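You operate a simulated robot arm through the tools that you are given. There is no shell and no other tool. Be economical: measure what you need, move in short steps, check, and stop when the job is done.

You are at the controls of a simulated robot arm. One attempt, no reset.

TASK
Fetch the ticket labelled "7" from the back of the tall counter and set it on top of the squat pot. Take the blue scrubber and put it on the top of the square table. Put the steel jug on the bottom shelf of the right display table. Close the counter drawer. Fetch the yellow plate from the top of the small table and set it on the side leaf of the steam table. Put the orange plate from the steel shelf behind the hot cabinet on the steel tray on the top of the square table. Open the left cupboard door, put the blue plate from the steel shelf behind the hot cabinet on the top left shelf of the wide cupboard, then shut the door. Open the fridge door, take the white jelly plate from the upper shelf of the fridge and leave it on the middle shelf of the right display table, then shut the door. Count the layer cakes on the top of the wide steel table, then put as many of the green sponge cakes from the top of the wide steel table on the upper shelf of the wide steel table. Open the chiller drawer. Any order will do. Set down upright: steel jug, green sponge cake.

Only the result counts: the job must be done as asked and must still hold three seconds after the hand-in. Knocking over, shifting, dropping, spilling or breaking anything else fails it.

THE ROBOT
A 7-joint arm with a two-finger parallel gripper on a trunk, on a base that drives. Base frame: it is fixed to the floor where the robot stands at the start and does not move with it; the origin is under the middle of the robot, x ahead of it, y to its left, z up; the surface under the hand at the start is at about z = 0.82. Lengths are in m, angles in degrees, forces in N, time in s.
With the tool pointing down near the work surface it reaches from about 0.26 to 0.64 m from the robot's upright axis, wherever it stands. Its first joint turns from -166.0 to 166.0 degrees. Places, roughly: blue plate (13x12x3 cm) [-2.4, 2.3, 0.6]; blue scrubber (9x8x4 cm) [0.3, 0.4, 0.8]; bottom shelf of the right display table [-1.5, -0.8, 0.2]; chiller drawer [0.2, -2.4, 0.3]; counter drawer [0, 0.3, 0.7]; fridge door [-2.8, 3.5, 0.4]; green sponge cake (6x5x6 cm) [-1.6, -4.8, 0.8]; jelly plate [-2.75, 3.75, 0.5]; layer cake (6x3x3 cm) [-1.3, -4.8, 0.8]; left cupboard door [-4.3, 1, 1]; middle shelf of the right display table [-1.5, -0.8, 0.5]; orange plate (13x12x3 cm) [-2.5, 2.2, 0.6]; side leaf of the steam table [-0.9, 3.7, 0.7]; squat pot (25x17x13 cm) [-4, 0.3, 0.9]; steel jug (14x10x12 cm) [0.2, 0.6, 0.9]; steel tray (30x20x3 cm) [-0.4, 3.7, 0.7]; ticket [0.5, -0.25, 0.75]; top left shelf of the wide cupboard [-4.5, 1, 1.5]; top of the square table [-0.3, 3.7, 0.7]; upper shelf of the wide steel table [-1.1, -4.7, 0.5]; yellow plate (15x15x3 cm) [-1.6, 0.5, 0.7]. Payload 1.57 kg.
The tool frame sits at the grasp point between the pads (the TCP): z along the fingers, y along the line on which they close. The tips reach 0.03 m beyond it. Largest opening 0.08 m; finger width 0.017, thickness 0.012; the body of the gripper, 0.04 by 0.082 m, starts 0.08 m behind the TCP.
Orientation is told as [roll, pitch, yaw] about the base's x, y, z axes, in that order, counted from this pose: with the fingers straight down and closing along the base's y, the tool's x points along the base's -x, its y along +y and its z along -z.

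THE INTERFACE
- The arm moves only by the tool play_rows. Its argument "motion" is a list of rows, each an object of numbers (a shift or turn left out is 0, a gripper value left out holds the last): "tx", "ty", "tz": the shift along the tool's x, y, z in units of 20 mm (1.0 is 20 mm); "rx", "ry", "rz": the turn, a rotation vector about the tool's x, y, z in units of 6 degrees (1.0 is 6 degrees); "gripper": the opening, from 0 (shut) to 1 (fully open). In form: [{"tx": .., "ty": .., "tz": .., "rx": .., "ry": .., "rz": .., "gripper": ..}, ...]. A call has 1 to 20 rows; each row shifts and turns the commanded pose from where the row before left it, along the tool's axes as they then stand. A call with a number of a shift or a turn outside -1 to 1 is refused whole. Rows are played at 5 a second. More than 0.05 m and 8.6 degrees between two rows, or a gripper value outside its range, and nothing of the call is played. A pose out of reach is approached as far as the arm can. The call stops where the force on the tool passes 40 N (or 10 N more than at its start, if that is more) or the arm is blocked; 0.2 s more then pass. The fingers move at their own pace (about 0.072 m/s each) and stop on an object; they squeeze with about 37 N. The grip force told is the motor's: it shows also when the fingers shut on nothing. Time passes only in rows, and 0.2 s behind the last, so rows that do not move let the fingers close. The reply holds the time, the measured pose of the TCP, the force on the tool along the base axes, the opening and the grip force, in the units named above and with some noise, with the torque about the TCP (base axes, N m) and any sound that the robot's microphone picked up.
- Cameras (640 x 400 px; columns grow to the right, rows downward): "scene" is now at [0.189, 0.0649, 1.3513]; the picture's right is [0.95, -0.30, 0.00], its down [-0.26, -0.82, -0.50] and it looks along [0.15, 0.48, -0.86] (base axes); focal length 214 px, centre (320, 200). "wrist" rides on the gripper at [0.072, -0.007, -0.122] in the tool frame; the picture's right is [0.09, 1.00, 0.00], its down [-0.84, 0.08, -0.54] and it looks along [-0.54, 0.05, 0.84] (tool axes); focal length 238 px, centre (320, 200). There is no depth. A picture from a camera that has moved, and an enlarged one, comes with that camera's place and axes in the base frame and with its lens.
- camera(camera): a new picture of that camera. No time passes.
- lift_body(by): slides the trunk up (or, below 0, down) by that many m; the arm and the scene camera ride with it, the base frame stays. It gives what a move gives, with no picture.
- roll_base(legs): drives the robot by 1 to 6 legs, each [ahead, left, turn to the left] in m, m and degrees, along the robot's own axes; the way and the turn of a leg run together, so that a leg with both is an arc; at most 1.5 m and 180 degrees a leg. The arm and the cameras ride along, it lands a little off, and it stops where it bumps. It gives what a move gives.
- pan_tilt(pan, tilt): turns the head with the scene camera to pan (to the left, within 86 degrees either way) and tilt (down, from -29 to 69), counted from straight ahead of the robot. It gives what a move gives.
- zoom(camera, box): a new picture of the part [left, top, right, bottom] of that camera's present view, enlarged. No time passes.
- sign_off(): hands the job in; it is judged then, once.

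Work in short steps. Places have to be worked out from the pictures, the camera data and where the tool is seen: move nearer, look again, correct. Check each grasp and each placing, and mend what went wrong. You have 567 turns and 360 pictures in all, those below and enlarged ones among them. Open the gripper and draw the arm clear of the work before you hand the job in, unless the task says otherwise; then end with one line.

The tools are called after "Call:" as name(argument=value, ...) on one line, values as JSON. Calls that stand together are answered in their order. play_rows: Moves the arm, as the interface text tells. Its arguments: {"type":"object","properties":{"motion":{"type":"array"}},"required":["motion"]} The other tools are called the same way: lift_body (by) slides the trunk up or down; roll_base (legs) drives the base; pan_tilt (pan, tilt) turns the head that bears the scene camera; camera (camera) takes a picture; zoom (camera, box) takes an enlarged picture of a part of a camera's view; sign_off () hands the job in.

At the start:

```text
time_s: 0.0
tcp_pos: [0.2855, 0.2235, 1.1576]
tool_rot: [0.0, 0.0, -0.1]
wrist_force: [0.1, -0.1, -1.0]
wrist_torque: [0.01, 0.02, 0.0]
gripper_width: 0.0802
grip_force: 0.0
trunk travel left (down, up): [-0.6, 0.39]
robot x, y, heading: [0.0039, -0.0028, 0.2]
head pan, tilt: [72.4, 59.9]
```

scene: 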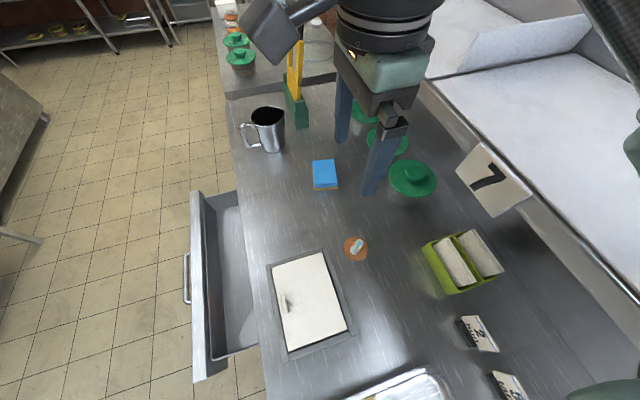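
wrist: 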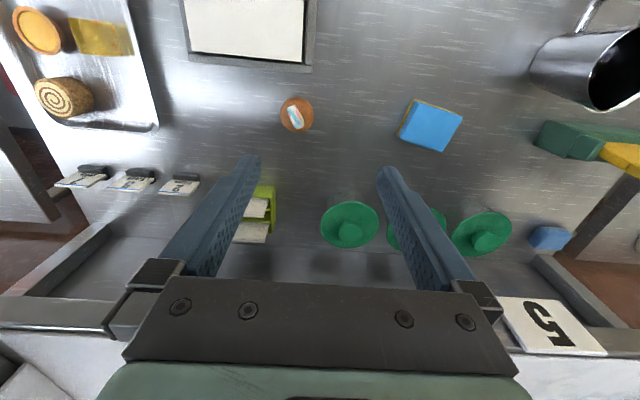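

I start by surveying the surroundings from here: straight ahead first.

Call:
pan_tilt(pan=0, tilt=45)

Call:
camera(camera="scene")

```text
time_s: 1.4
tcp_pos: [0.2868, 0.2242, 1.157]
tool_rot: [-0.1, 0.1, 0.0]
wrist_force: [-0.2, 0.1, 0.2]
wrist_torque: [-0.01, -0.05, 0.01]
gripper_width: 0.0798
grip_force: 0.0
trunk travel left (down, up): [-0.6, 0.39]
robot x, y, heading: [0.0015, 0.0022, -0.3]
head pan, tilt: [0.0, 45.0]
```

```text
357 pictures are left
camera scene: at [0.25, 0.0013, 1.3706], right [0.0, -1.0, 0.0], down [-0.71, 0.0, -0.71], along [0.71, 0.0, -0.71], focal length 214 px, centre (320, 200)
```

scene: 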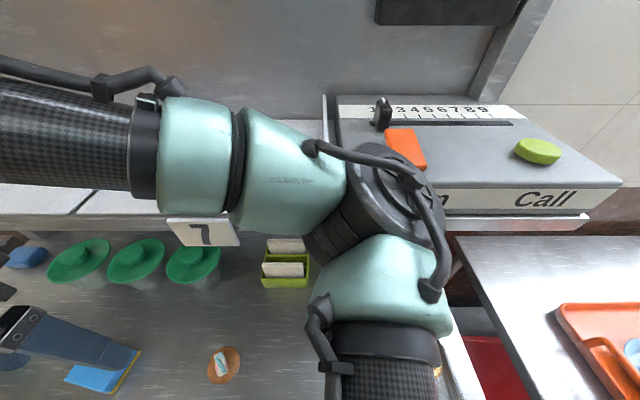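

Zoom the wrist view on the three small tickets and on the sign.

Call:
zoom(camera="wrist", box=[40, 140, 240, 265])

Call:
zoom(camera="wrist", box=[440, 250, 640, 375])

Call:
pan_tilt(pan=-40, tilt=45)

Call:
camera(camera="scene")

```text
3.20 times, centred on (140, 202) of wrist
camera zoom: at [0.2141, 0.2174, 1.2785], right [-0.09, 1.0, 0.0], down [0.84, 0.08, 0.54], along [0.54, 0.05, -0.84], focal length 763 px, centre (896, 192)
```

zoom: 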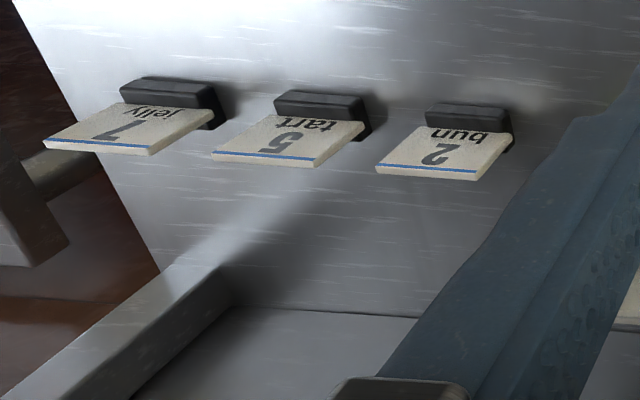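

```text
3.20 times, centred on (540, 312) of wrist
camera zoom: at [0.2141, 0.2174, 1.2785], right [-0.09, 1.0, 0.0], down [0.84, 0.08, 0.54], along [0.54, 0.05, -0.84], focal length 763 px, centre (-384, -160)
```

zoom: 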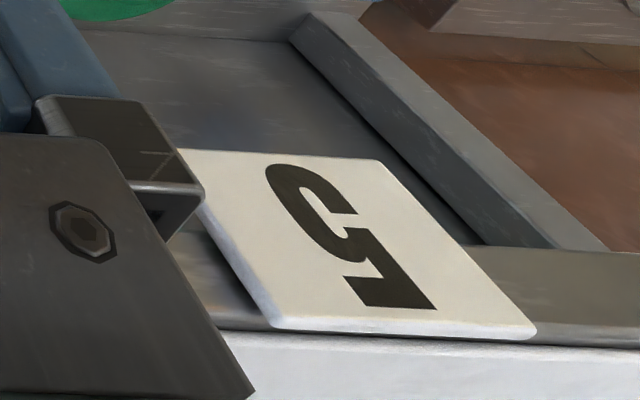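

```text
time_s: 2.5
tcp_pos: [0.2859, 0.2247, 1.1568]
tool_rot: [0.0, -0.1, -0.1]
wrist_force: [-0.2, 0.1, 0.0]
wrist_torque: [0.02, 0.0, 0.0]
gripper_width: 0.0801
grip_force: 0.1
trunk travel left (down, up): [-0.6, 0.39]
robot x, y, heading: [-0.0021, 0.0009, 0.2]
head pan, tilt: [-40.0, 45.0]
```

```text
354 pictures are left
camera scene: at [0.2311, -0.051, 1.3706], right [-0.64, -0.77, 0.0], down [-0.54, 0.45, -0.71], along [0.54, -0.45, -0.71], focal length 214 px, centre (320, 200)
```

scene: 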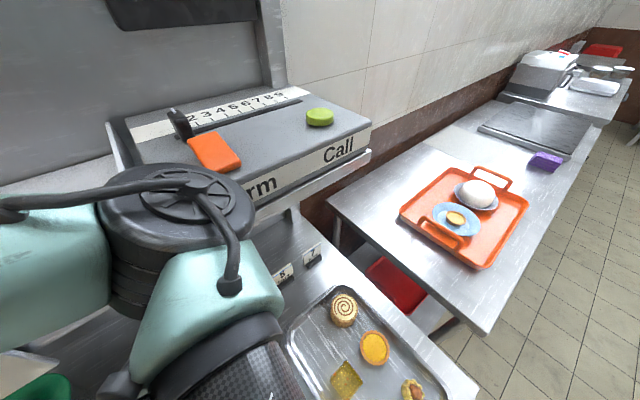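

Tickets read 2 bun, 5 tart, 7 jelly; mine is the rightmost. Look at the drawer and robot body, and the left area.

Call:
pan_tilt(pan=86, tilt=69)

Call:
camera(camera="scene")

Call:
pan_tilt(pan=86, tilt=20)

Call:
camera(camera="scene")

Call:
pan_tilt(pan=-86, tilt=30)

Call:
camera(camera="scene")

```text
time_s: 4.6
tcp_pos: [0.2867, 0.2231, 1.1566]
tool_rot: [0.0, 0.0, 0.1]
wrist_force: [0.1, 1.0, -0.4]
wrist_torque: [0.0, 0.01, -0.03]
gripper_width: 0.0799
grip_force: 0.1
trunk travel left (down, up): [-0.6, 0.39]
robot x, y, heading: [-0.0021, 0.0004, -0.3]
head pan, tilt: [85.9, 68.8]
```

```text
353 pictures are left
camera scene: at [0.1727, 0.057, 1.3418], right [1.0, -0.07, 0.0], down [-0.07, -0.93, -0.36], along [0.03, 0.36, -0.93], focal length 214 px, centre (320, 200)
```

scene: 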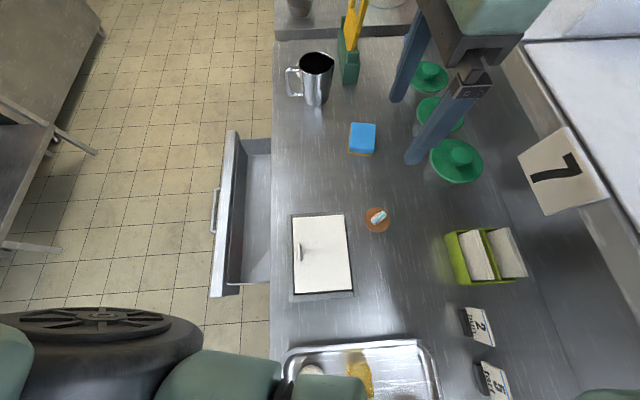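

```text
time_s: 5.8
tcp_pos: [0.2861, 0.2241, 1.1568]
tool_rot: [0.0, -0.2, 0.0]
wrist_force: [-0.5, -0.6, 0.0]
wrist_torque: [-0.02, -0.01, -0.02]
gripper_width: 0.0801
grip_force: 0.1
trunk travel left (down, up): [-0.6, 0.39]
robot x, y, heading: [-0.0017, 0.0008, -0.2]
head pan, tilt: [85.9, 20.0]
```

```text
352 pictures are left
camera scene: at [0.1753, 0.0941, 1.4092], right [1.0, -0.07, 0.0], down [-0.02, -0.34, -0.94], along [0.07, 0.94, -0.34], focal length 214 px, centre (320, 200)
```

scene: 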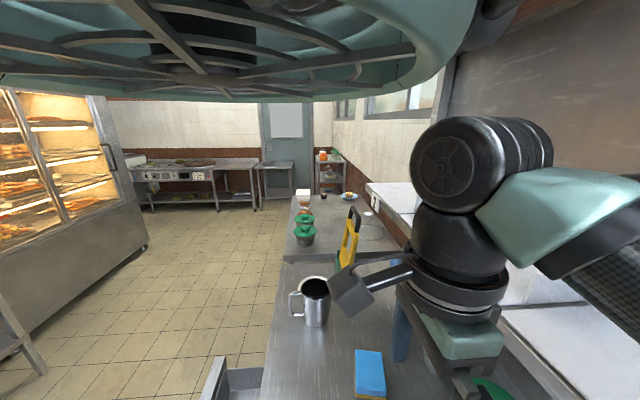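

```text
time_s: 8.3
tcp_pos: [0.2867, 0.2252, 1.1562]
tool_rot: [0.0, 0.0, 0.0]
wrist_force: [0.2, 0.6, -0.8]
wrist_torque: [-0.01, 0.01, 0.0]
gripper_width: 0.0801
grip_force: 0.0
trunk travel left (down, up): [-0.6, 0.39]
robot x, y, heading: [0.0019, -0.0039, -0.2]
head pan, tilt: [-85.9, 30.0]
```

```text
351 pictures are left
camera scene: at [0.1751, -0.089, 1.3933], right [-1.0, -0.07, 0.0], down [-0.04, 0.5, -0.87], along [0.06, -0.86, -0.5], focal length 214 px, centre (320, 200)
```

scene: 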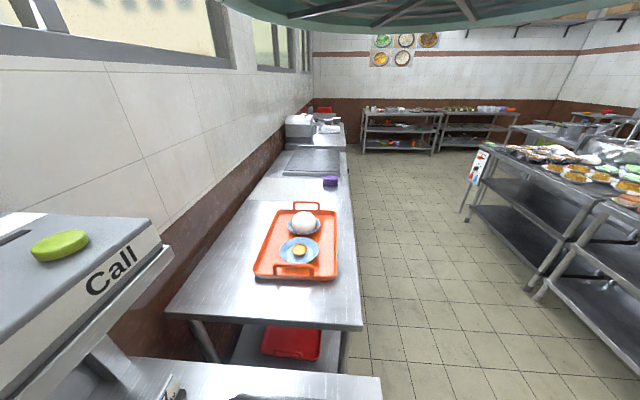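

Move the hand over toward the tickets, staying high, to look with the wrist camera.

Call:
play_rows(motion=[{"ty": -1, "tz": 0.2}, {"ty": -1, "tz": 0.2}, {"ty": -1, "tz": 0.2}, {"ty": -1, "tz": 0.2}, {"ty": -1, "tz": 0.2}, {"ty": -1, "tz": 0.2}, {"ty": -1, "tz": 0.2}, {"ty": -1, "tz": 0.2}, {"ty": -1, "tz": 0.2}, {"ty": -1, "tz": 0.2}, {"ty": -1, "tz": 0.2}, {"ty": -1, "tz": 0.2}, {"ty": -1, "tz": 0.2}, {"ty": -1, "tz": 0.2}, {"ty": -1, "tz": 0.2}, {"ty": -1, "tz": 0.2}, {"ty": -1, "tz": 0.2}, {"ty": -1, "tz": 0.2}, {"ty": -1, "tz": 0.2}, {"ty": -1, "tz": 0.2}])

Call:
camera(camera="wrist")

```text
time_s: 12.6
tcp_pos: [0.2851, -0.1766, 1.0778]
tool_rot: [-0.1, 0.0, 0.0]
wrist_force: [0.1, -0.1, 0.7]
wrist_torque: [-0.05, -0.01, 0.0]
gripper_width: 0.08
grip_force: 0.1
trunk travel left (down, up): [-0.6, 0.39]
robot x, y, heading: [-0.0039, 0.0007, -0.1]
head pan, tilt: [-85.9, 30.0]
```

```text
350 pictures are left
camera wrist: at [0.213, -0.1835, 1.1986], right [-0.09, 1.0, 0.0], down [0.84, 0.08, 0.54], along [0.54, 0.05, -0.84], focal length 238 px, centre (320, 200)
```

wrist: 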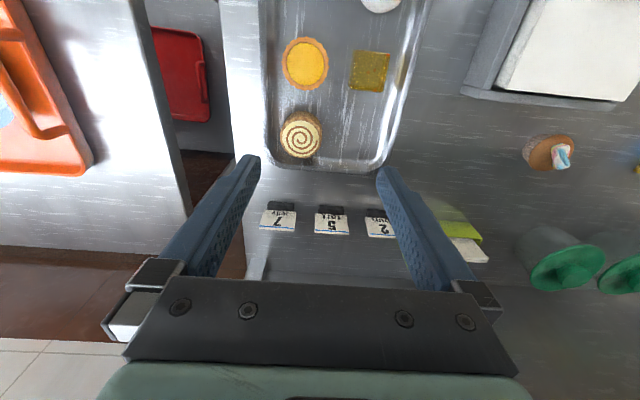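

Call:
zoom(camera="wrist", box=[240, 180, 400, 280])

```text
4.00 times, centred on (320, 230) of wrist
camera zoom: at [0.213, -0.1835, 1.1986], right [-0.09, 1.0, 0.0], down [0.84, 0.08, 0.54], along [0.54, 0.05, -0.84], focal length 953 px, centre (320, 80)
```

zoom: 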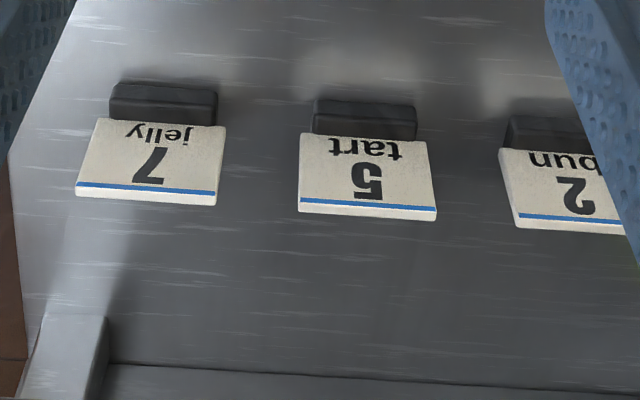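

The 7-ticket stands in a clip under an overhanging shelf at about [0.48,-0.235,0.85]. I'll tilt the tool 35° forward and approach from the front, gripping its side edges.

Call:
play_rows(motion=[{"ty": -0.5, "ry": -0.972}, {"ty": -0.5, "ry": -0.972}, {"ty": -0.5, "ry": -0.972}, {"ty": -0.5, "ry": -0.972}, {"ty": -0.5, "ry": -0.972}, {"ty": -0.4, "ry": -0.972}, {"tx": -0.1, "tz": 0.85}, {"tx": -0.1, "tz": 0.85}, {"tx": -0.1, "tz": 0.85}, {"tx": -0.1, "tz": 0.85}, {"tx": -0.1, "tz": 0.85}, {"tx": -0.1, "tz": 0.85}, {"tx": -0.1, "tz": 0.85}, {"tx": -0.1, "tz": 0.85}])

Call:
camera(camera="wrist")

Call:
pan_tilt(pan=-40, tilt=55)

Call:
camera(camera="scene")

```text
time_s: 15.6
tcp_pos: [0.3768, -0.2339, 0.9743]
tool_rot: [0.0, -35.0, 0.0]
wrist_force: [-0.1, 0.7, -0.5]
wrist_torque: [-0.03, 0.04, -0.03]
gripper_width: 0.0802
grip_force: 0.1
trunk travel left (down, up): [-0.6, 0.39]
robot x, y, heading: [0.001, -0.0035, -0.2]
head pan, tilt: [-85.9, 30.0]
```

```text
348 pictures are left
camera wrist: at [0.248, -0.2402, 1.0329], right [-0.08, 1.0, -0.05], down [0.38, 0.08, 0.92], along [0.92, 0.05, -0.38], focal length 238 px, centre (320, 200)
```

wrist: 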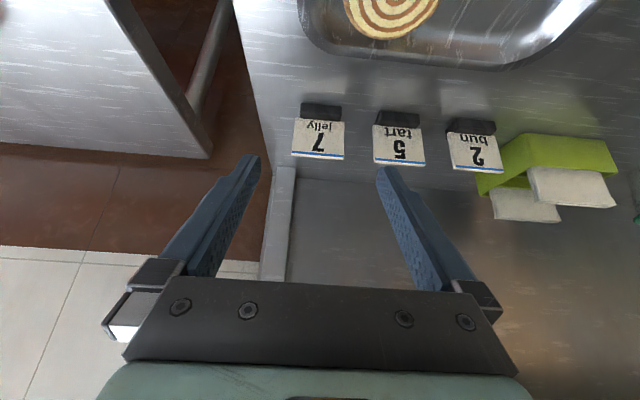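

```text
time_s: 16.7
tcp_pos: [0.3768, -0.2325, 0.9745]
tool_rot: [0.0, -35.0, 0.0]
wrist_force: [-0.3, -0.5, -0.6]
wrist_torque: [0.03, 0.0, -0.02]
gripper_width: 0.0801
grip_force: 0.1
trunk travel left (down, up): [-0.6, 0.39]
robot x, y, heading: [-0.0028, -0.0002, 0.2]
head pan, tilt: [-40.0, 55.0]
```

```text
347 pictures are left
camera scene: at [0.2239, -0.0452, 1.3572], right [-0.64, -0.77, 0.0], down [-0.63, 0.53, -0.57], along [0.44, -0.37, -0.82], focal length 214 px, centre (320, 200)
```

scene: 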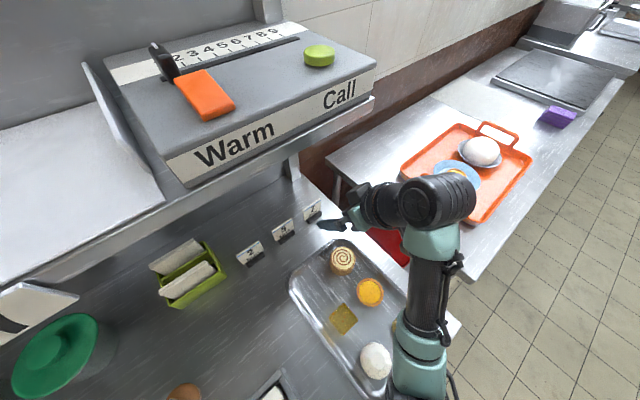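

Ticket solved at x=0.474, y=-0.233, z 0.838–0.888. Advance and close on its edges.

Call:
play_rows(motion=[{"tx": -0.095, "tz": 0.803}, {"tx": -0.095, "tz": 0.803}, {"tx": -0.095, "tz": 0.803}, {"tx": -0.095, "tz": 0.803}, {"tx": -0.095, "tz": 0.803}, {"tx": -0.095, "tz": 0.803}, {"tx": -0.095, "tz": 0.803}, {"tx": -0.095, "tz": 0.803}, {"tx": -0.095, "tz": 0.803}, {}])

Call:
camera(camera="wrist")

```text
time_s: 18.9
tcp_pos: [0.4742, -0.2343, 0.8659]
tool_rot: [0.0, -35.1, 0.1]
wrist_force: [-0.1, 0.3, -0.7]
wrist_torque: [0.02, -0.02, 0.03]
gripper_width: 0.0799
grip_force: 0.1
trunk travel left (down, up): [-0.6, 0.39]
robot x, y, heading: [-0.0013, -0.0019, 0.3]
head pan, tilt: [-40.0, 55.0]
```

```text
346 pictures are left
camera wrist: at [0.3452, -0.2408, 0.9237], right [-0.08, 1.0, -0.05], down [0.38, 0.08, 0.92], along [0.92, 0.05, -0.38], focal length 238 px, centre (320, 200)
```

wrist: 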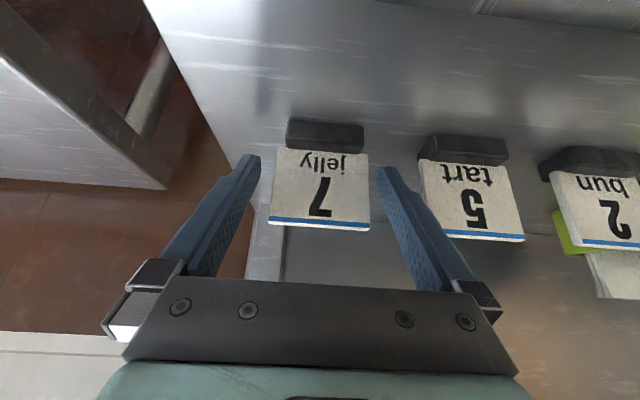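

Ticket lies squarely between the pads. Close.

Call:
play_rows(motion=[{"gripper": 0}, {}, {}, {}])

```text
time_s: 19.9
tcp_pos: [0.4743, -0.234, 0.8659]
tool_rot: [0.0, -35.0, 0.0]
wrist_force: [0.6, 0.1, 0.6]
wrist_torque: [-0.01, 0.01, -0.04]
gripper_width: 0.0593
grip_force: 37.6
trunk travel left (down, up): [-0.6, 0.39]
robot x, y, heading: [-0.0025, -0.0001, -0.1]
head pan, tilt: [-40.0, 55.0]
```

Gripped at 59 mm. Pull straight up out of the clip.

Call:
play_rows(motion=[{"tx": -0.43, "tz": -0.615}, {"tx": -0.43, "tz": -0.615}, {"tx": -0.43, "tz": -0.615}, {"tx": -0.43, "tz": -0.615}, {}])

Call:
camera(camera="wrist")

```text
time_s: 21.1
tcp_pos: [0.474, -0.2339, 0.9265]
tool_rot: [-0.1, -35.0, 0.1]
wrist_force: [0.3, -0.3, -1.9]
wrist_torque: [0.02, -0.01, 0.01]
gripper_width: 0.0592
grip_force: 36.6
trunk travel left (down, up): [-0.6, 0.39]
robot x, y, heading: [0.0005, 0.0028, -0.2]
head pan, tilt: [-40.0, 55.0]
```

```text
345 pictures are left
camera wrist: at [0.3451, -0.2402, 0.984], right [-0.07, 1.0, -0.05], down [0.38, 0.08, 0.92], along [0.92, 0.05, -0.38], focal length 238 px, centre (320, 200)
```

wrist: 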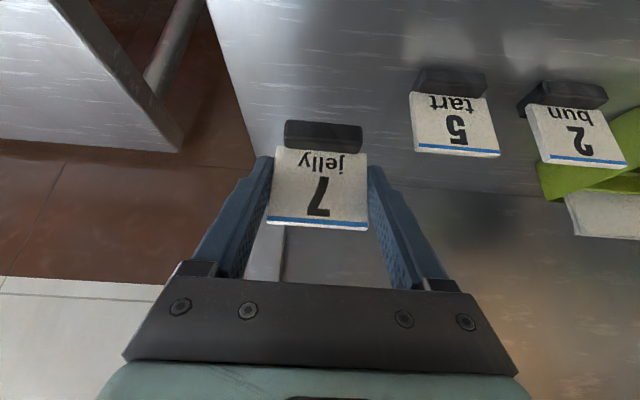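

The foot is part of the ticket. Back away from under the shelf and raise.

Call:
play_rows(motion=[{"tx": 0.8, "tz": -0.57}, {"tx": 0.8, "tz": -0.57}, {"tx": 0.8, "tz": -0.57}, {"tx": 0.8, "tz": -0.57}, {"tx": 0.8, "tz": -0.57}, {"tx": 0.8, "tz": -0.57}, {"tx": 0.8, "tz": -0.57}, {"tx": 0.1, "tz": -0.98}, {"tx": -0.3, "tz": -0.9}, {"tx": -0.5, "tz": -0.8}, {"tx": -0.5, "tz": -0.8}, {"tx": -0.5, "tz": -0.8}])

Call:
pan_tilt(pan=86, tilt=25)

Call:
camera(camera="scene")

```text
time_s: 23.7
tcp_pos: [0.3159, -0.2343, 1.016]
tool_rot: [0.1, -34.9, -0.1]
wrist_force: [-0.9, 0.3, -0.3]
wrist_torque: [-0.02, -0.01, 0.01]
gripper_width: 0.0594
grip_force: 36.6
out of reach, approached as far as the arm can: row 9, 10
trunk travel left (down, up): [-0.6, 0.39]
robot x, y, heading: [-0.0008, -0.0025, 0.0]
head pan, tilt: [-40.0, 55.0]
```

```text
time_s: 25.8
tcp_pos: [0.3155, -0.2333, 1.0173]
tool_rot: [0.0, -35.1, 0.0]
wrist_force: [-0.1, -0.3, -0.6]
wrist_torque: [-0.02, 0.0, 0.0]
gripper_width: 0.0592
grip_force: 37.5
trunk travel left (down, up): [-0.6, 0.39]
robot x, y, heading: [-0.0014, 0.0037, -0.1]
head pan, tilt: [85.9, 25.0]
```

```text
344 pictures are left
camera scene: at [0.1753, 0.0931, 1.4012], right [1.0, -0.07, 0.0], down [-0.03, -0.42, -0.91], along [0.06, 0.9, -0.42], focal length 214 px, centre (320, 200)
```

scene: 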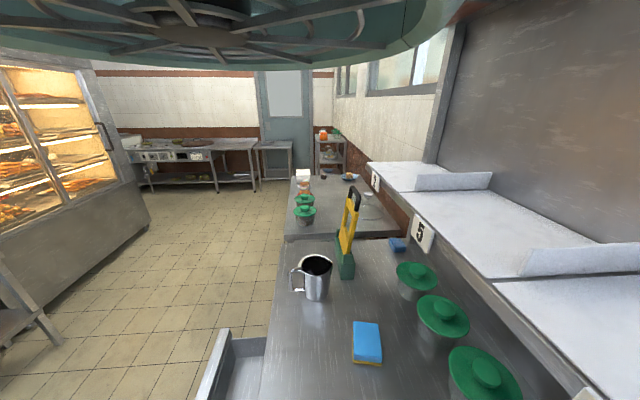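

Back off diagonally away from the counter and drawer.

Call:
roll_base(legs=[[-0.1, -0.1, 0], [-0.5, 0, 0]])

Call:
pan_tilt(pan=60, tilt=45)

Call:
camera(camera="scene")

Call:
pan_tilt(pan=86, tilt=10)

Call:
camera(camera="scene")

```text
time_s: 29.6
tcp_pos: [-0.2881, -0.3339, 1.0175]
tool_rot: [0.0, -35.1, -0.2]
wrist_force: [0.1, 0.9, 0.0]
wrist_torque: [-0.03, 0.03, -0.02]
gripper_width: 0.0592
grip_force: 36.8
trunk travel left (down, up): [-0.6, 0.39]
robot x, y, heading: [-0.6032, -0.1019, -0.4]
head pan, tilt: [85.9, 25.0]
```

```text
time_s: 30.5
tcp_pos: [-0.2881, -0.3347, 1.0175]
tool_rot: [0.0, -35.0, -0.2]
wrist_force: [0.6, 1.1, -1.0]
wrist_torque: [0.01, 0.02, -0.01]
gripper_width: 0.0591
grip_force: 37.1
trunk travel left (down, up): [-0.6, 0.39]
robot x, y, heading: [-0.6037, -0.099, -0.3]
head pan, tilt: [60.0, 45.0]
```

```text
343 pictures are left
camera scene: at [-0.3933, -0.0284, 1.3707], right [0.86, -0.5, 0.0], down [-0.35, -0.61, -0.71], along [0.35, 0.61, -0.71], focal length 214 px, centre (320, 200)
```

scene: 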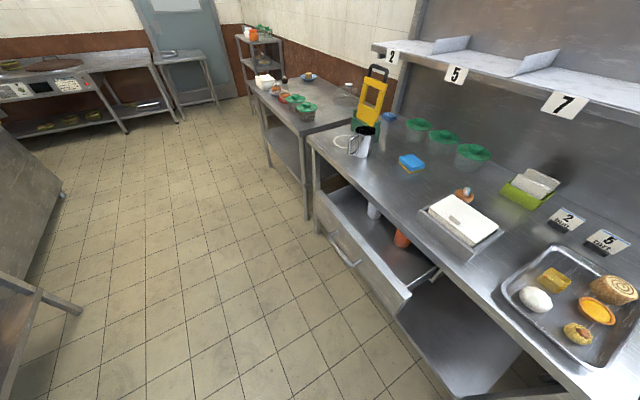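

```text
time_s: 31.6
tcp_pos: [-0.2875, -0.3341, 1.0171]
tool_rot: [0.0, -35.0, -0.2]
wrist_force: [-1.1, 0.2, -0.1]
wrist_torque: [0.04, -0.02, 0.02]
gripper_width: 0.0592
grip_force: 37.2
trunk travel left (down, up): [-0.6, 0.39]
robot x, y, heading: [-0.606, -0.101, -0.1]
head pan, tilt: [85.9, 10.0]
```

```text
342 pictures are left
camera scene: at [-0.4271, -0.0061, 1.4255], right [1.0, -0.07, 0.0], down [-0.01, -0.17, -0.98], along [0.07, 0.98, -0.17], focal length 214 px, centre (320, 200)
```

scene: 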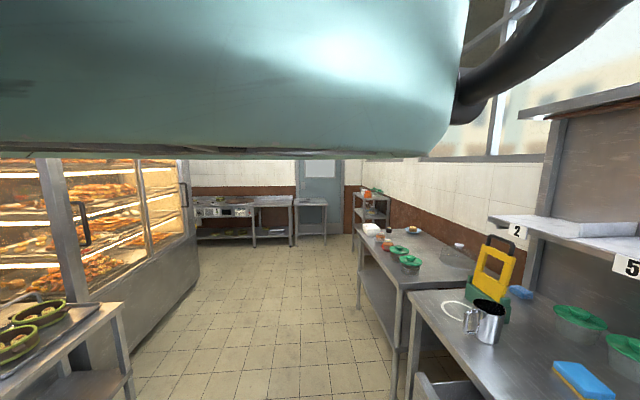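

Turn left 90° to look at the rear part of the kitchen.

Call:
roll_base(legs=[[0, 0, 90]])

Call:
pan_tilt(pan=86, tilt=20)

Call:
camera(camera="scene")

Call:
pan_tilt(pan=45, tilt=25)

Call:
camera(camera="scene")

```text
time_s: 35.8
tcp_pos: [-0.3659, 0.2133, 1.0164]
tool_rot: [-0.1, -35.1, 89.3]
wrist_force: [0.1, -1.0, -0.1]
wrist_torque: [0.01, 0.01, 0.01]
gripper_width: 0.0593
grip_force: 37.5
trunk travel left (down, up): [-0.6, 0.39]
robot x, y, heading: [-0.6029, -0.1017, 89.8]
head pan, tilt: [85.9, 10.0]
```

```text
time_s: 36.5
tcp_pos: [-0.3657, 0.2134, 1.0159]
tool_rot: [0.0, -35.0, 89.3]
wrist_force: [0.0, -0.7, -0.9]
wrist_torque: [0.0, 0.02, 0.0]
gripper_width: 0.0591
grip_force: 36.7
trunk travel left (down, up): [-0.6, 0.39]
robot x, y, heading: [-0.6041, -0.1029, 89.5]
head pan, tilt: [85.9, 20.0]
```

```text
341 pictures are left
camera scene: at [-0.6947, 0.0795, 1.4094], right [0.08, 1.0, 0.0], down [0.34, -0.03, -0.94], along [-0.94, 0.08, -0.34], focal length 214 px, centre (320, 200)
```

scene: 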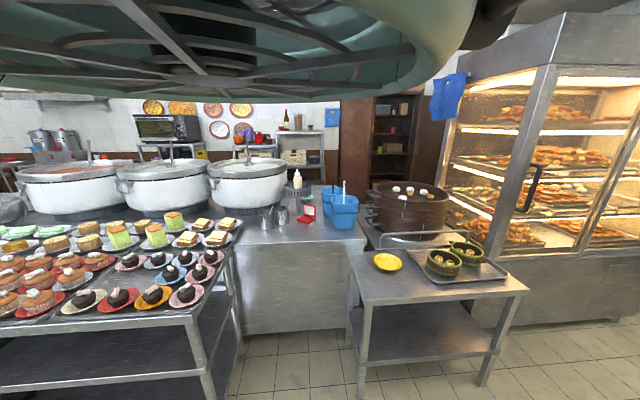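

```text
time_s: 37.5
tcp_pos: [-0.3649, 0.2139, 1.0154]
tool_rot: [0.0, -35.1, 89.3]
wrist_force: [0.3, -0.1, -0.5]
wrist_torque: [-0.01, 0.01, -0.01]
gripper_width: 0.059
grip_force: 36.4
trunk travel left (down, up): [-0.6, 0.39]
robot x, y, heading: [-0.6022, -0.097, 89.4]
head pan, tilt: [45.0, 25.0]
```

```text
340 pictures are left
camera scene: at [-0.6663, 0.1376, 1.4012], right [0.72, 0.7, 0.0], down [0.3, -0.3, -0.91], along [-0.63, 0.65, -0.42], focal length 214 px, centre (320, 200)
```

scene: 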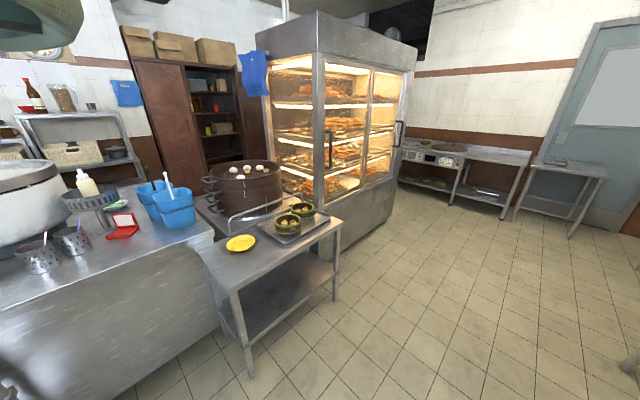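

The serving line splits the room; the pot side is reached around the hot cabinet. Drive forward (+y) and look further.

Call:
roll_base(legs=[[1.0, 0.1, 0], [0.9, 0.0, 0]])

Call:
pan_tilt(pan=30, tilt=30)

Call:
camera(camera="scene")

Call:
pan_tilt(pan=-10, tilt=30)

Call:
camera(camera="scene")

```text
time_s: 47.1
tcp_pos: [-0.424, 2.1206, 1.0157]
tool_rot: [0.0, -34.9, 88.6]
wrist_force: [0.3, 1.0, -0.8]
wrist_torque: [0.02, -0.02, -0.03]
gripper_width: 0.0591
grip_force: 37.0
trunk travel left (down, up): [-0.6, 0.39]
robot x, y, heading: [-0.6654, 1.8092, 88.9]
head pan, tilt: [45.0, 25.0]
```

```text
time_s: 47.9
tcp_pos: [-0.4251, 2.1197, 1.0161]
tool_rot: [-0.1, -35.0, 88.7]
wrist_force: [0.2, -0.7, -0.7]
wrist_torque: [0.02, -0.01, 0.01]
gripper_width: 0.0593
grip_force: 37.4
trunk travel left (down, up): [-0.6, 0.39]
robot x, y, heading: [-0.6646, 1.8076, 88.8]
head pan, tilt: [30.0, 30.0]
```

```text
339 pictures are left
camera scene: at [-0.7058, 2.0601, 1.3933], right [0.88, 0.48, 0.0], down [0.24, -0.44, -0.87], along [-0.42, 0.76, -0.5], focal length 214 px, centre (320, 200)
```

scene: 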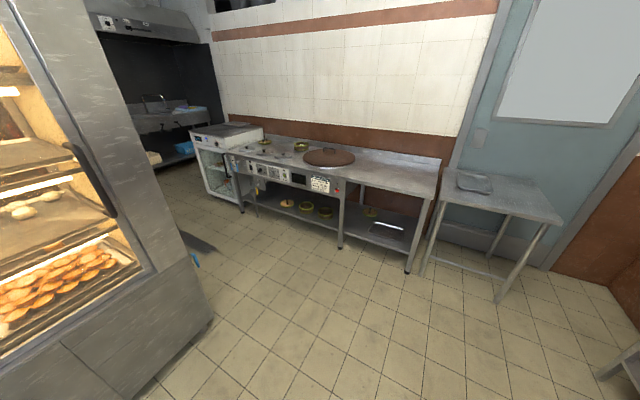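

```text
time_s: 49.0
tcp_pos: [-0.4248, 2.1198, 1.0171]
tool_rot: [0.0, -35.0, 88.8]
wrist_force: [-0.4, 0.5, 0.1]
wrist_torque: [0.0, 0.01, 0.03]
gripper_width: 0.0589
grip_force: 37.5
trunk travel left (down, up): [-0.6, 0.39]
robot x, y, heading: [-0.6629, 1.8071, 88.9]
head pan, tilt: [-10.0, 30.0]
```

```text
338 pictures are left
camera scene: at [-0.6446, 2.0695, 1.3932], right [0.98, -0.19, 0.0], down [-0.1, -0.49, -0.87], along [0.17, 0.85, -0.5], focal length 214 px, centre (320, 200)
```

scene: 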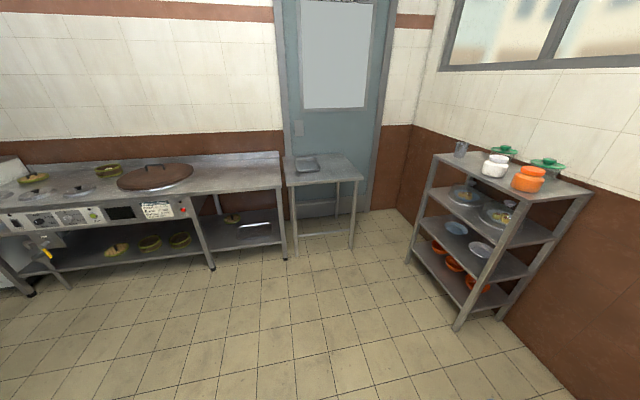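

Gap between hot cabinet and steam table is about 0.9 m at y≈3.0. Drive there and turn to face -x.

Call:
roll_base(legs=[[1.12, 0, 0], [0, 0, 91]])

Call:
pan_tilt(pan=0, tilt=25)

Call:
camera(camera="scene")

Call:
pan_tilt(pan=-35, tilt=35)

Call:
camera(camera="scene")

```text
time_s: 58.5
tcp_pos: [-0.9562, 3.1595, 1.0165]
tool_rot: [0.0, -35.0, 179.6]
wrist_force: [0.5, -0.2, -0.8]
wrist_torque: [-0.03, 0.02, 0.0]
gripper_width: 0.0592
grip_force: 37.2
trunk travel left (down, up): [-0.6, 0.39]
robot x, y, heading: [-0.6423, 2.9226, 179.6]
head pan, tilt: [-10.0, 30.0]
```

```text
time_s: 59.2
tcp_pos: [-0.9566, 3.1597, 1.0172]
tool_rot: [0.0, -35.0, 179.5]
wrist_force: [0.7, 0.2, -1.5]
wrist_torque: [-0.01, -0.01, 0.02]
gripper_width: 0.0592
grip_force: 36.9
trunk travel left (down, up): [-0.6, 0.39]
robot x, y, heading: [-0.6437, 2.9252, 179.5]
head pan, tilt: [0.0, 25.0]
```

```text
337 pictures are left
camera scene: at [-0.9057, 2.9279, 1.4012], right [0.01, 1.0, 0.0], down [0.42, 0.0, -0.91], along [-0.91, 0.01, -0.42], focal length 214 px, centre (320, 200)
```

scene: 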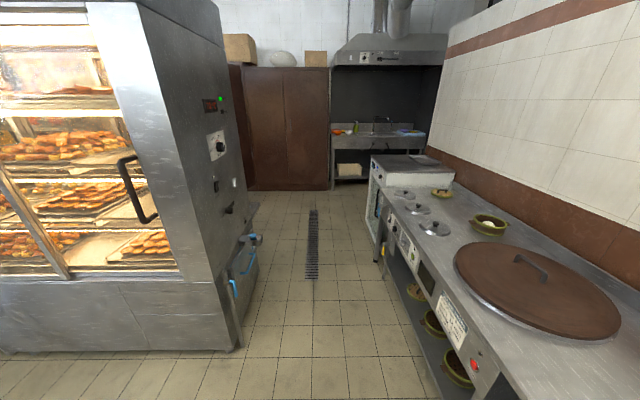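

```text
time_s: 60.2
tcp_pos: [-0.9558, 3.16, 1.0173]
tool_rot: [0.0, -35.0, 179.5]
wrist_force: [0.8, 1.3, -2.0]
wrist_torque: [0.01, 0.02, 0.02]
gripper_width: 0.0595
grip_force: 36.9
trunk travel left (down, up): [-0.6, 0.39]
robot x, y, heading: [-0.6404, 2.9244, 179.5]
head pan, tilt: [-35.0, 35.0]
```

```text
336 pictures are left
camera scene: at [-0.8853, 2.9781, 1.3855], right [0.58, 0.81, 0.0], down [0.47, -0.33, -0.82], along [-0.67, 0.47, -0.57], focal length 214 px, centre (320, 200)
```

scene: 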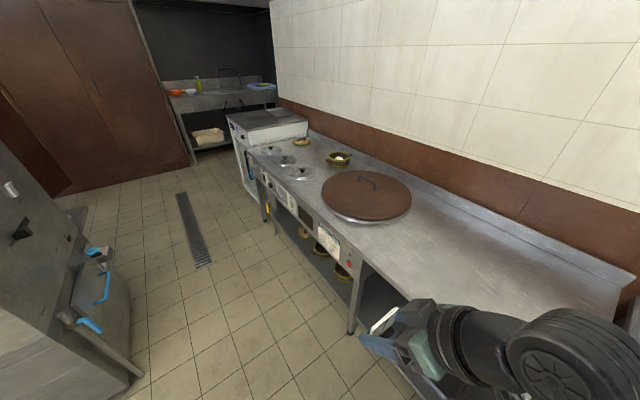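

Corridor clear at y≈2.95. Drive 1.9 m ahead and look at the shelf behind the hot cabinet and the cupboard.

Call:
roll_base(legs=[[1.4, 0, 0], [0.8, 0, 0.5]])

Call:
pan_tilt(pan=20, tilt=20)

Call:
camera(camera="scene")

Call:
pan_tilt(pan=80, tilt=30)

Call:
camera(camera="scene")

```text
time_s: 71.1
tcp_pos: [-3.1531, 3.1608, 1.0154]
tool_rot: [0.0, -34.8, -179.5]
wrist_force: [-0.5, 0.2, 0.1]
wrist_torque: [0.01, -0.01, -0.03]
gripper_width: 0.0595
grip_force: 37.7
trunk travel left (down, up): [-0.6, 0.39]
robot x, y, heading: [-2.8363, 2.9292, -179.4]
head pan, tilt: [-35.0, 35.0]
```

```text
time_s: 72.3
tcp_pos: [-3.1521, 3.1606, 1.0167]
tool_rot: [0.0, -35.0, -179.6]
wrist_force: [-0.4, -0.4, 0.2]
wrist_torque: [-0.01, 0.01, -0.01]
gripper_width: 0.0593
grip_force: 37.0
trunk travel left (down, up): [-0.6, 0.39]
robot x, y, heading: [-2.8339, 2.9273, -179.2]
head pan, tilt: [20.0, 20.0]
```

```text
335 pictures are left
camera scene: at [-3.0935, 2.8961, 1.4093], right [-0.35, 0.94, 0.0], down [0.32, 0.12, -0.94], along [-0.88, -0.33, -0.34], focal length 214 px, centre (320, 200)
```

scene: 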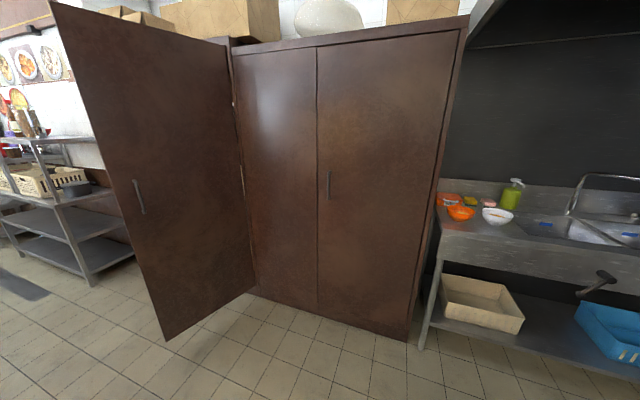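

```text
time_s: 73.6
tcp_pos: [-3.1527, 3.1592, 1.0161]
tool_rot: [0.1, -34.9, -179.7]
wrist_force: [-0.9, -0.1, 0.0]
wrist_torque: [0.0, 0.05, -0.03]
gripper_width: 0.059
grip_force: 37.1
trunk travel left (down, up): [-0.6, 0.39]
robot x, y, heading: [-2.8327, 2.9284, -179.6]
head pan, tilt: [80.0, 30.0]
```

```text
334 pictures are left
camera scene: at [-3.0213, 2.8393, 1.3933], right [-0.99, 0.17, 0.0], down [0.08, 0.49, -0.87], along [-0.14, -0.85, -0.5], focal length 214 px, centre (320, 200)
```

scene: 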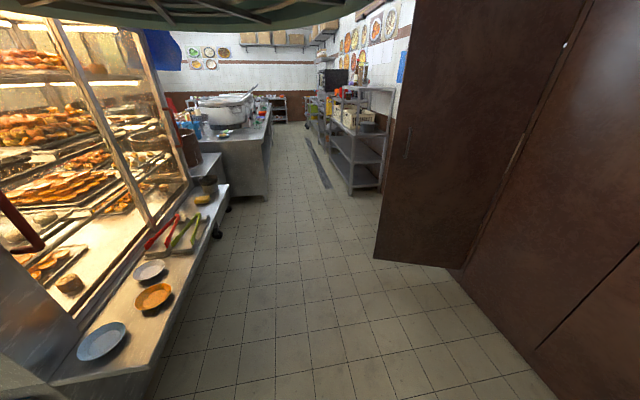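

Pot seems to be on the rack beyond the cupboard. Drive down the aisle (-y), keeping clear of the already-open door.

Call:
roll_base(legs=[[0.3, 0, 0], [0, 0, 90], [1.3, 0, 0]])

Call:
pan_tilt(pan=-60, tilt=25)

Call:
camera(camera="scene")

Call:
pan_tilt(pan=-20, tilt=30)

Call:
camera(camera="scene")

```text
time_s: 85.6
tcp_pos: [-3.3654, 1.3095, 1.0161]
tool_rot: [0.0, -35.0, -89.9]
wrist_force: [-0.5, 0.4, -0.1]
wrist_torque: [-0.02, 0.0, -0.01]
gripper_width: 0.0593
grip_force: 37.1
trunk travel left (down, up): [-0.6, 0.39]
robot x, y, heading: [-3.1343, 1.6245, -89.8]
head pan, tilt: [80.0, 30.0]
```

```text
time_s: 87.8
tcp_pos: [-3.3669, 1.3097, 1.0168]
tool_rot: [0.0, -35.0, -89.9]
wrist_force: [0.2, -0.8, 0.1]
wrist_torque: [-0.01, 0.02, 0.01]
gripper_width: 0.0591
grip_force: 37.1
trunk travel left (down, up): [-0.6, 0.39]
robot x, y, heading: [-3.1323, 1.6241, -90.0]
head pan, tilt: [-60.0, 25.0]
```

```text
333 pictures are left
camera scene: at [-3.2135, 1.4107, 1.4012], right [-0.5, 0.86, 0.0], down [0.37, 0.21, -0.91], along [-0.78, -0.45, -0.42], focal length 214 px, centre (320, 200)
```

scene: 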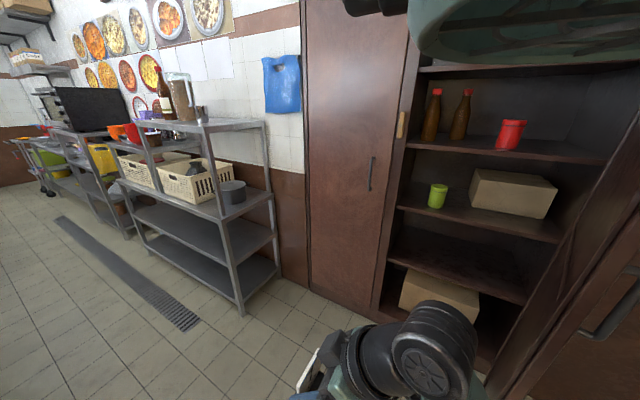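

```text
time_s: 88.9
tcp_pos: [-3.3648, 1.3083, 1.0153]
tool_rot: [0.0, -35.0, -90.0]
wrist_force: [0.2, 0.2, -1.1]
wrist_torque: [0.01, 0.01, 0.01]
gripper_width: 0.0589
grip_force: 37.0
trunk travel left (down, up): [-0.6, 0.39]
robot x, y, heading: [-3.1349, 1.6273, -90.0]
head pan, tilt: [-20.0, 30.0]
```

```text
332 pictures are left
camera scene: at [-3.1647, 1.3719, 1.3933], right [-0.94, 0.34, 0.0], down [0.17, 0.47, -0.87], along [-0.3, -0.81, -0.5], focal length 214 px, centre (320, 200)
```

scene: 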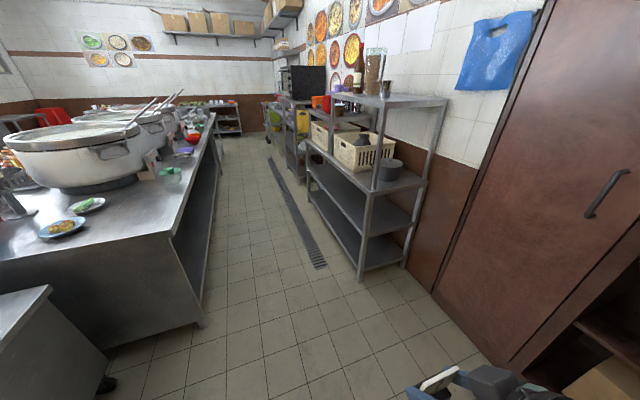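

The pot is the grey one on the rack's middle shelf near [-3.97,0.35,0.9]. Drive to it and face -x.

Call:
roll_base(legs=[[1.3, 0, 0], [0, 0, -90]])

Call:
pan_tilt(pan=0, tilt=30)

Call:
camera(camera="scene")

Call:
camera(camera="wrist")

```text
time_s: 99.3
tcp_pos: [-3.4437, 0.5615, 1.0158]
tool_rot: [-0.1, -35.0, 179.6]
wrist_force: [0.1, -0.5, -1.3]
wrist_torque: [0.0, 0.02, 0.01]
gripper_width: 0.059
grip_force: 37.0
trunk travel left (down, up): [-0.6, 0.39]
robot x, y, heading: [-3.1292, 0.3255, 179.6]
head pan, tilt: [-20.0, 30.0]
```

```text
time_s: 100.1
tcp_pos: [-3.4443, 0.5612, 1.0165]
tool_rot: [0.0, -35.0, 179.6]
wrist_force: [-0.2, -0.2, -0.6]
wrist_torque: [-0.03, 0.01, 0.01]
gripper_width: 0.0592
grip_force: 36.5
trunk travel left (down, up): [-0.6, 0.39]
robot x, y, heading: [-3.1297, 0.3221, 179.7]
head pan, tilt: [0.0, 30.0]
```

```text
331 pictures are left
camera scene: at [-3.3917, 0.3289, 1.3932], right [0.01, 1.0, 0.0], down [0.5, 0.0, -0.87], along [-0.87, 0.01, -0.5], focal length 214 px, centre (320, 200)
```

scene: 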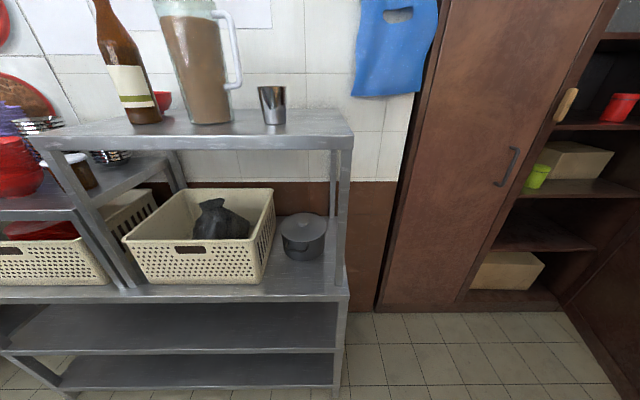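

```text
330 pictures are left
camera wrist: at [-3.3155, 0.5668, 1.0746], right [0.07, -1.0, -0.05], down [-0.38, -0.07, 0.92], along [-0.92, -0.04, -0.38], focal length 238 px, centre (320, 200)
```

wrist: 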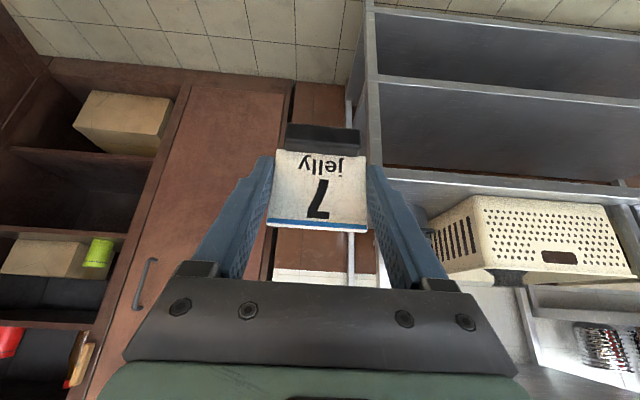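

Call:
zoom(camera="scene", box=[240, 170, 400, 270])

```text
4.00 times, centred on (320, 220) of scene
camera zoom: at [-3.3917, 0.3289, 1.3932], right [0.01, 1.0, 0.0], down [0.5, 0.0, -0.87], along [-0.87, 0.01, -0.5], focal length 858 px, centre (320, 120)
```

zoom: 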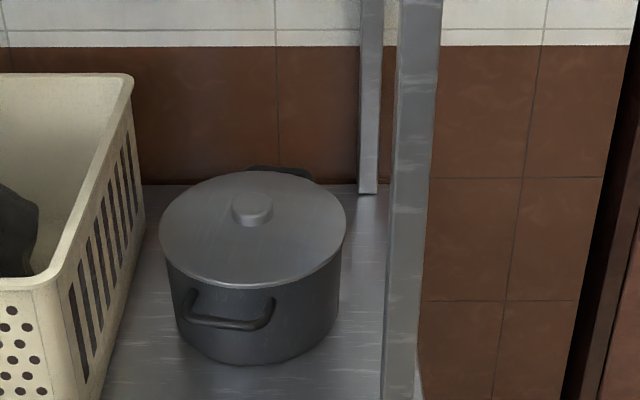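

The pot has a flat lid with a small knob (lid centre ≈[-4.03,0.274,0.917]). I'll extend the arm forward-left here in free space before driving in.

Call:
play_rows(motion=[{"tx": -0.546, "ty": 0.96, "tz": 0.383}, {"tx": -0.546, "ty": 0.96, "tz": 0.383}, {"tx": -0.546, "ty": 0.96, "tz": 0.383}, {"tx": -0.546, "ty": 0.96, "tz": 0.383}, {"tx": -0.546, "ty": 0.96, "tz": 0.383}, {"tx": -0.546, "ty": 0.96, "tz": 0.383}, {"tx": -0.546, "ty": 0.96, "tz": 0.383}, {"tx": -0.546, "ty": 0.96, "tz": 0.383}, {"tx": -0.546, "ty": 0.96, "tz": 0.383}, {"tx": -0.546, "ty": 0.96, "tz": 0.383}, {"tx": -0.546, "ty": 0.96, "tz": 0.383}, {"tx": -0.546, "ty": 0.96, "tz": 0.383}, {"tx": -0.546, "ty": 0.96, "tz": 0.383}, {"tx": -0.546, "ty": 0.96, "tz": 0.383}, {"tx": -0.546, "ty": 0.96, "tz": 0.383}])

Call:
camera(camera="scene")

```text
time_s: 103.3
tcp_pos: [-3.6474, 0.2732, 1.0146]
tool_rot: [0.0, -34.9, 179.7]
wrist_force: [-0.1, 0.3, -0.6]
wrist_torque: [0.0, -0.04, 0.0]
gripper_width: 0.059
grip_force: 36.9
trunk travel left (down, up): [-0.6, 0.39]
robot x, y, heading: [-3.1315, 0.3273, 179.7]
head pan, tilt: [0.0, 30.0]
```

```text
328 pictures are left
camera scene: at [-3.3919, 0.3285, 1.3932], right [0.01, 1.0, 0.0], down [0.5, 0.0, -0.87], along [-0.87, 0.01, -0.5], focal length 214 px, centre (320, 200)
```

scene: 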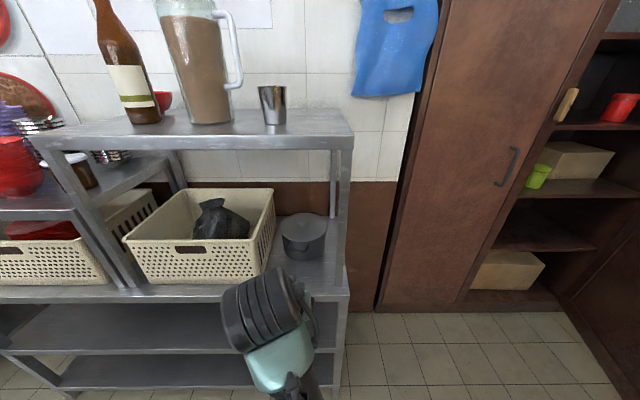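

Call:
roll_base(legs=[[0.2, 0, 0]])

Call:
camera(camera="wrist")

Call:
camera(camera="scene")

```text
time_s: 104.9
tcp_pos: [-3.8485, 0.2757, 1.0161]
tool_rot: [0.0, -35.0, 179.7]
wrist_force: [-0.3, -0.6, -1.2]
wrist_torque: [0.01, -0.05, -0.03]
gripper_width: 0.0587
grip_force: 37.1
trunk travel left (down, up): [-0.6, 0.39]
robot x, y, heading: [-3.3316, 0.3265, 179.7]
head pan, tilt: [0.0, 30.0]
```

```text
327 pictures are left
camera wrist: at [-3.72, 0.282, 1.0737], right [0.07, -1.0, -0.05], down [-0.38, -0.07, 0.92], along [-0.92, -0.04, -0.38], focal length 238 px, centre (320, 200)
```

wrist: 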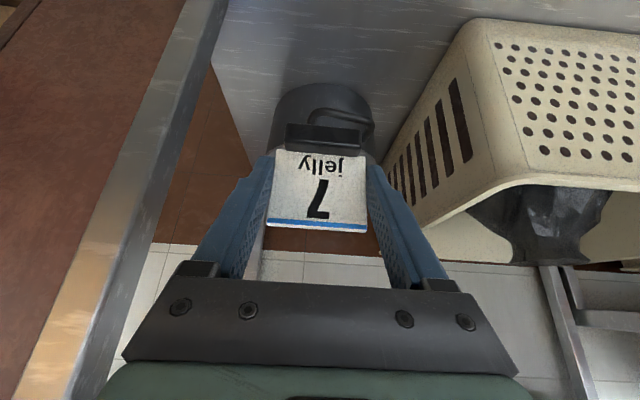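

```text
326 pictures are left
camera scene: at [-3.5937, 0.3305, 1.3931], right [0.01, 1.0, 0.0], down [0.5, 0.0, -0.87], along [-0.87, 0.01, -0.5], focal length 214 px, centre (320, 200)
```

scene: 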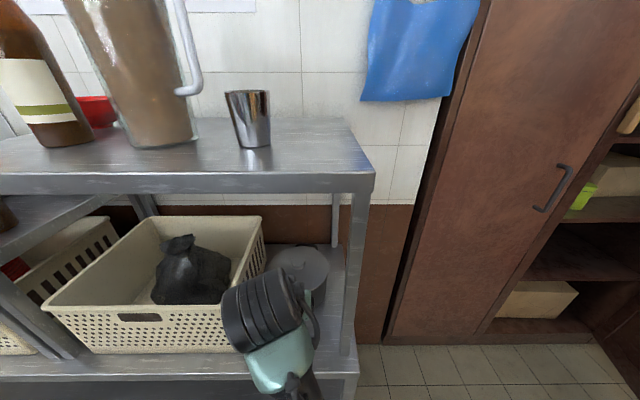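

Call:
zoom(camera="scene", box=[240, 220, 400, 320])

Call:
zoom(camera="wrist", box=[240, 70, 400, 170])

```text
4.00 times, centred on (320, 270) of scene
camera zoom: at [-3.5937, 0.3305, 1.3931], right [0.01, 1.0, 0.0], down [0.5, 0.0, -0.87], along [-0.87, 0.01, -0.5], focal length 858 px, centre (320, -80)
```

zoom: 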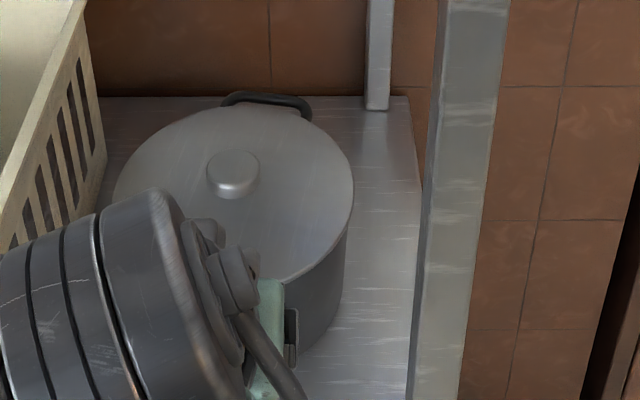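

```text
4.00 times, centred on (320, 120) of wrist
camera zoom: at [-3.72, 0.282, 1.0737], right [0.07, -1.0, -0.05], down [-0.38, -0.07, 0.92], along [-0.92, -0.04, -0.38], focal length 953 px, centre (320, 520)
```

zoom: 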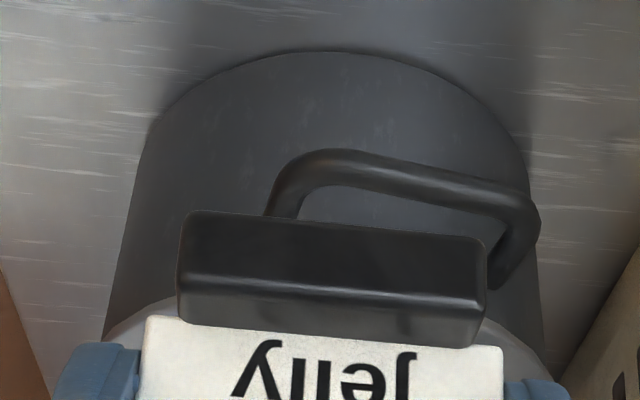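

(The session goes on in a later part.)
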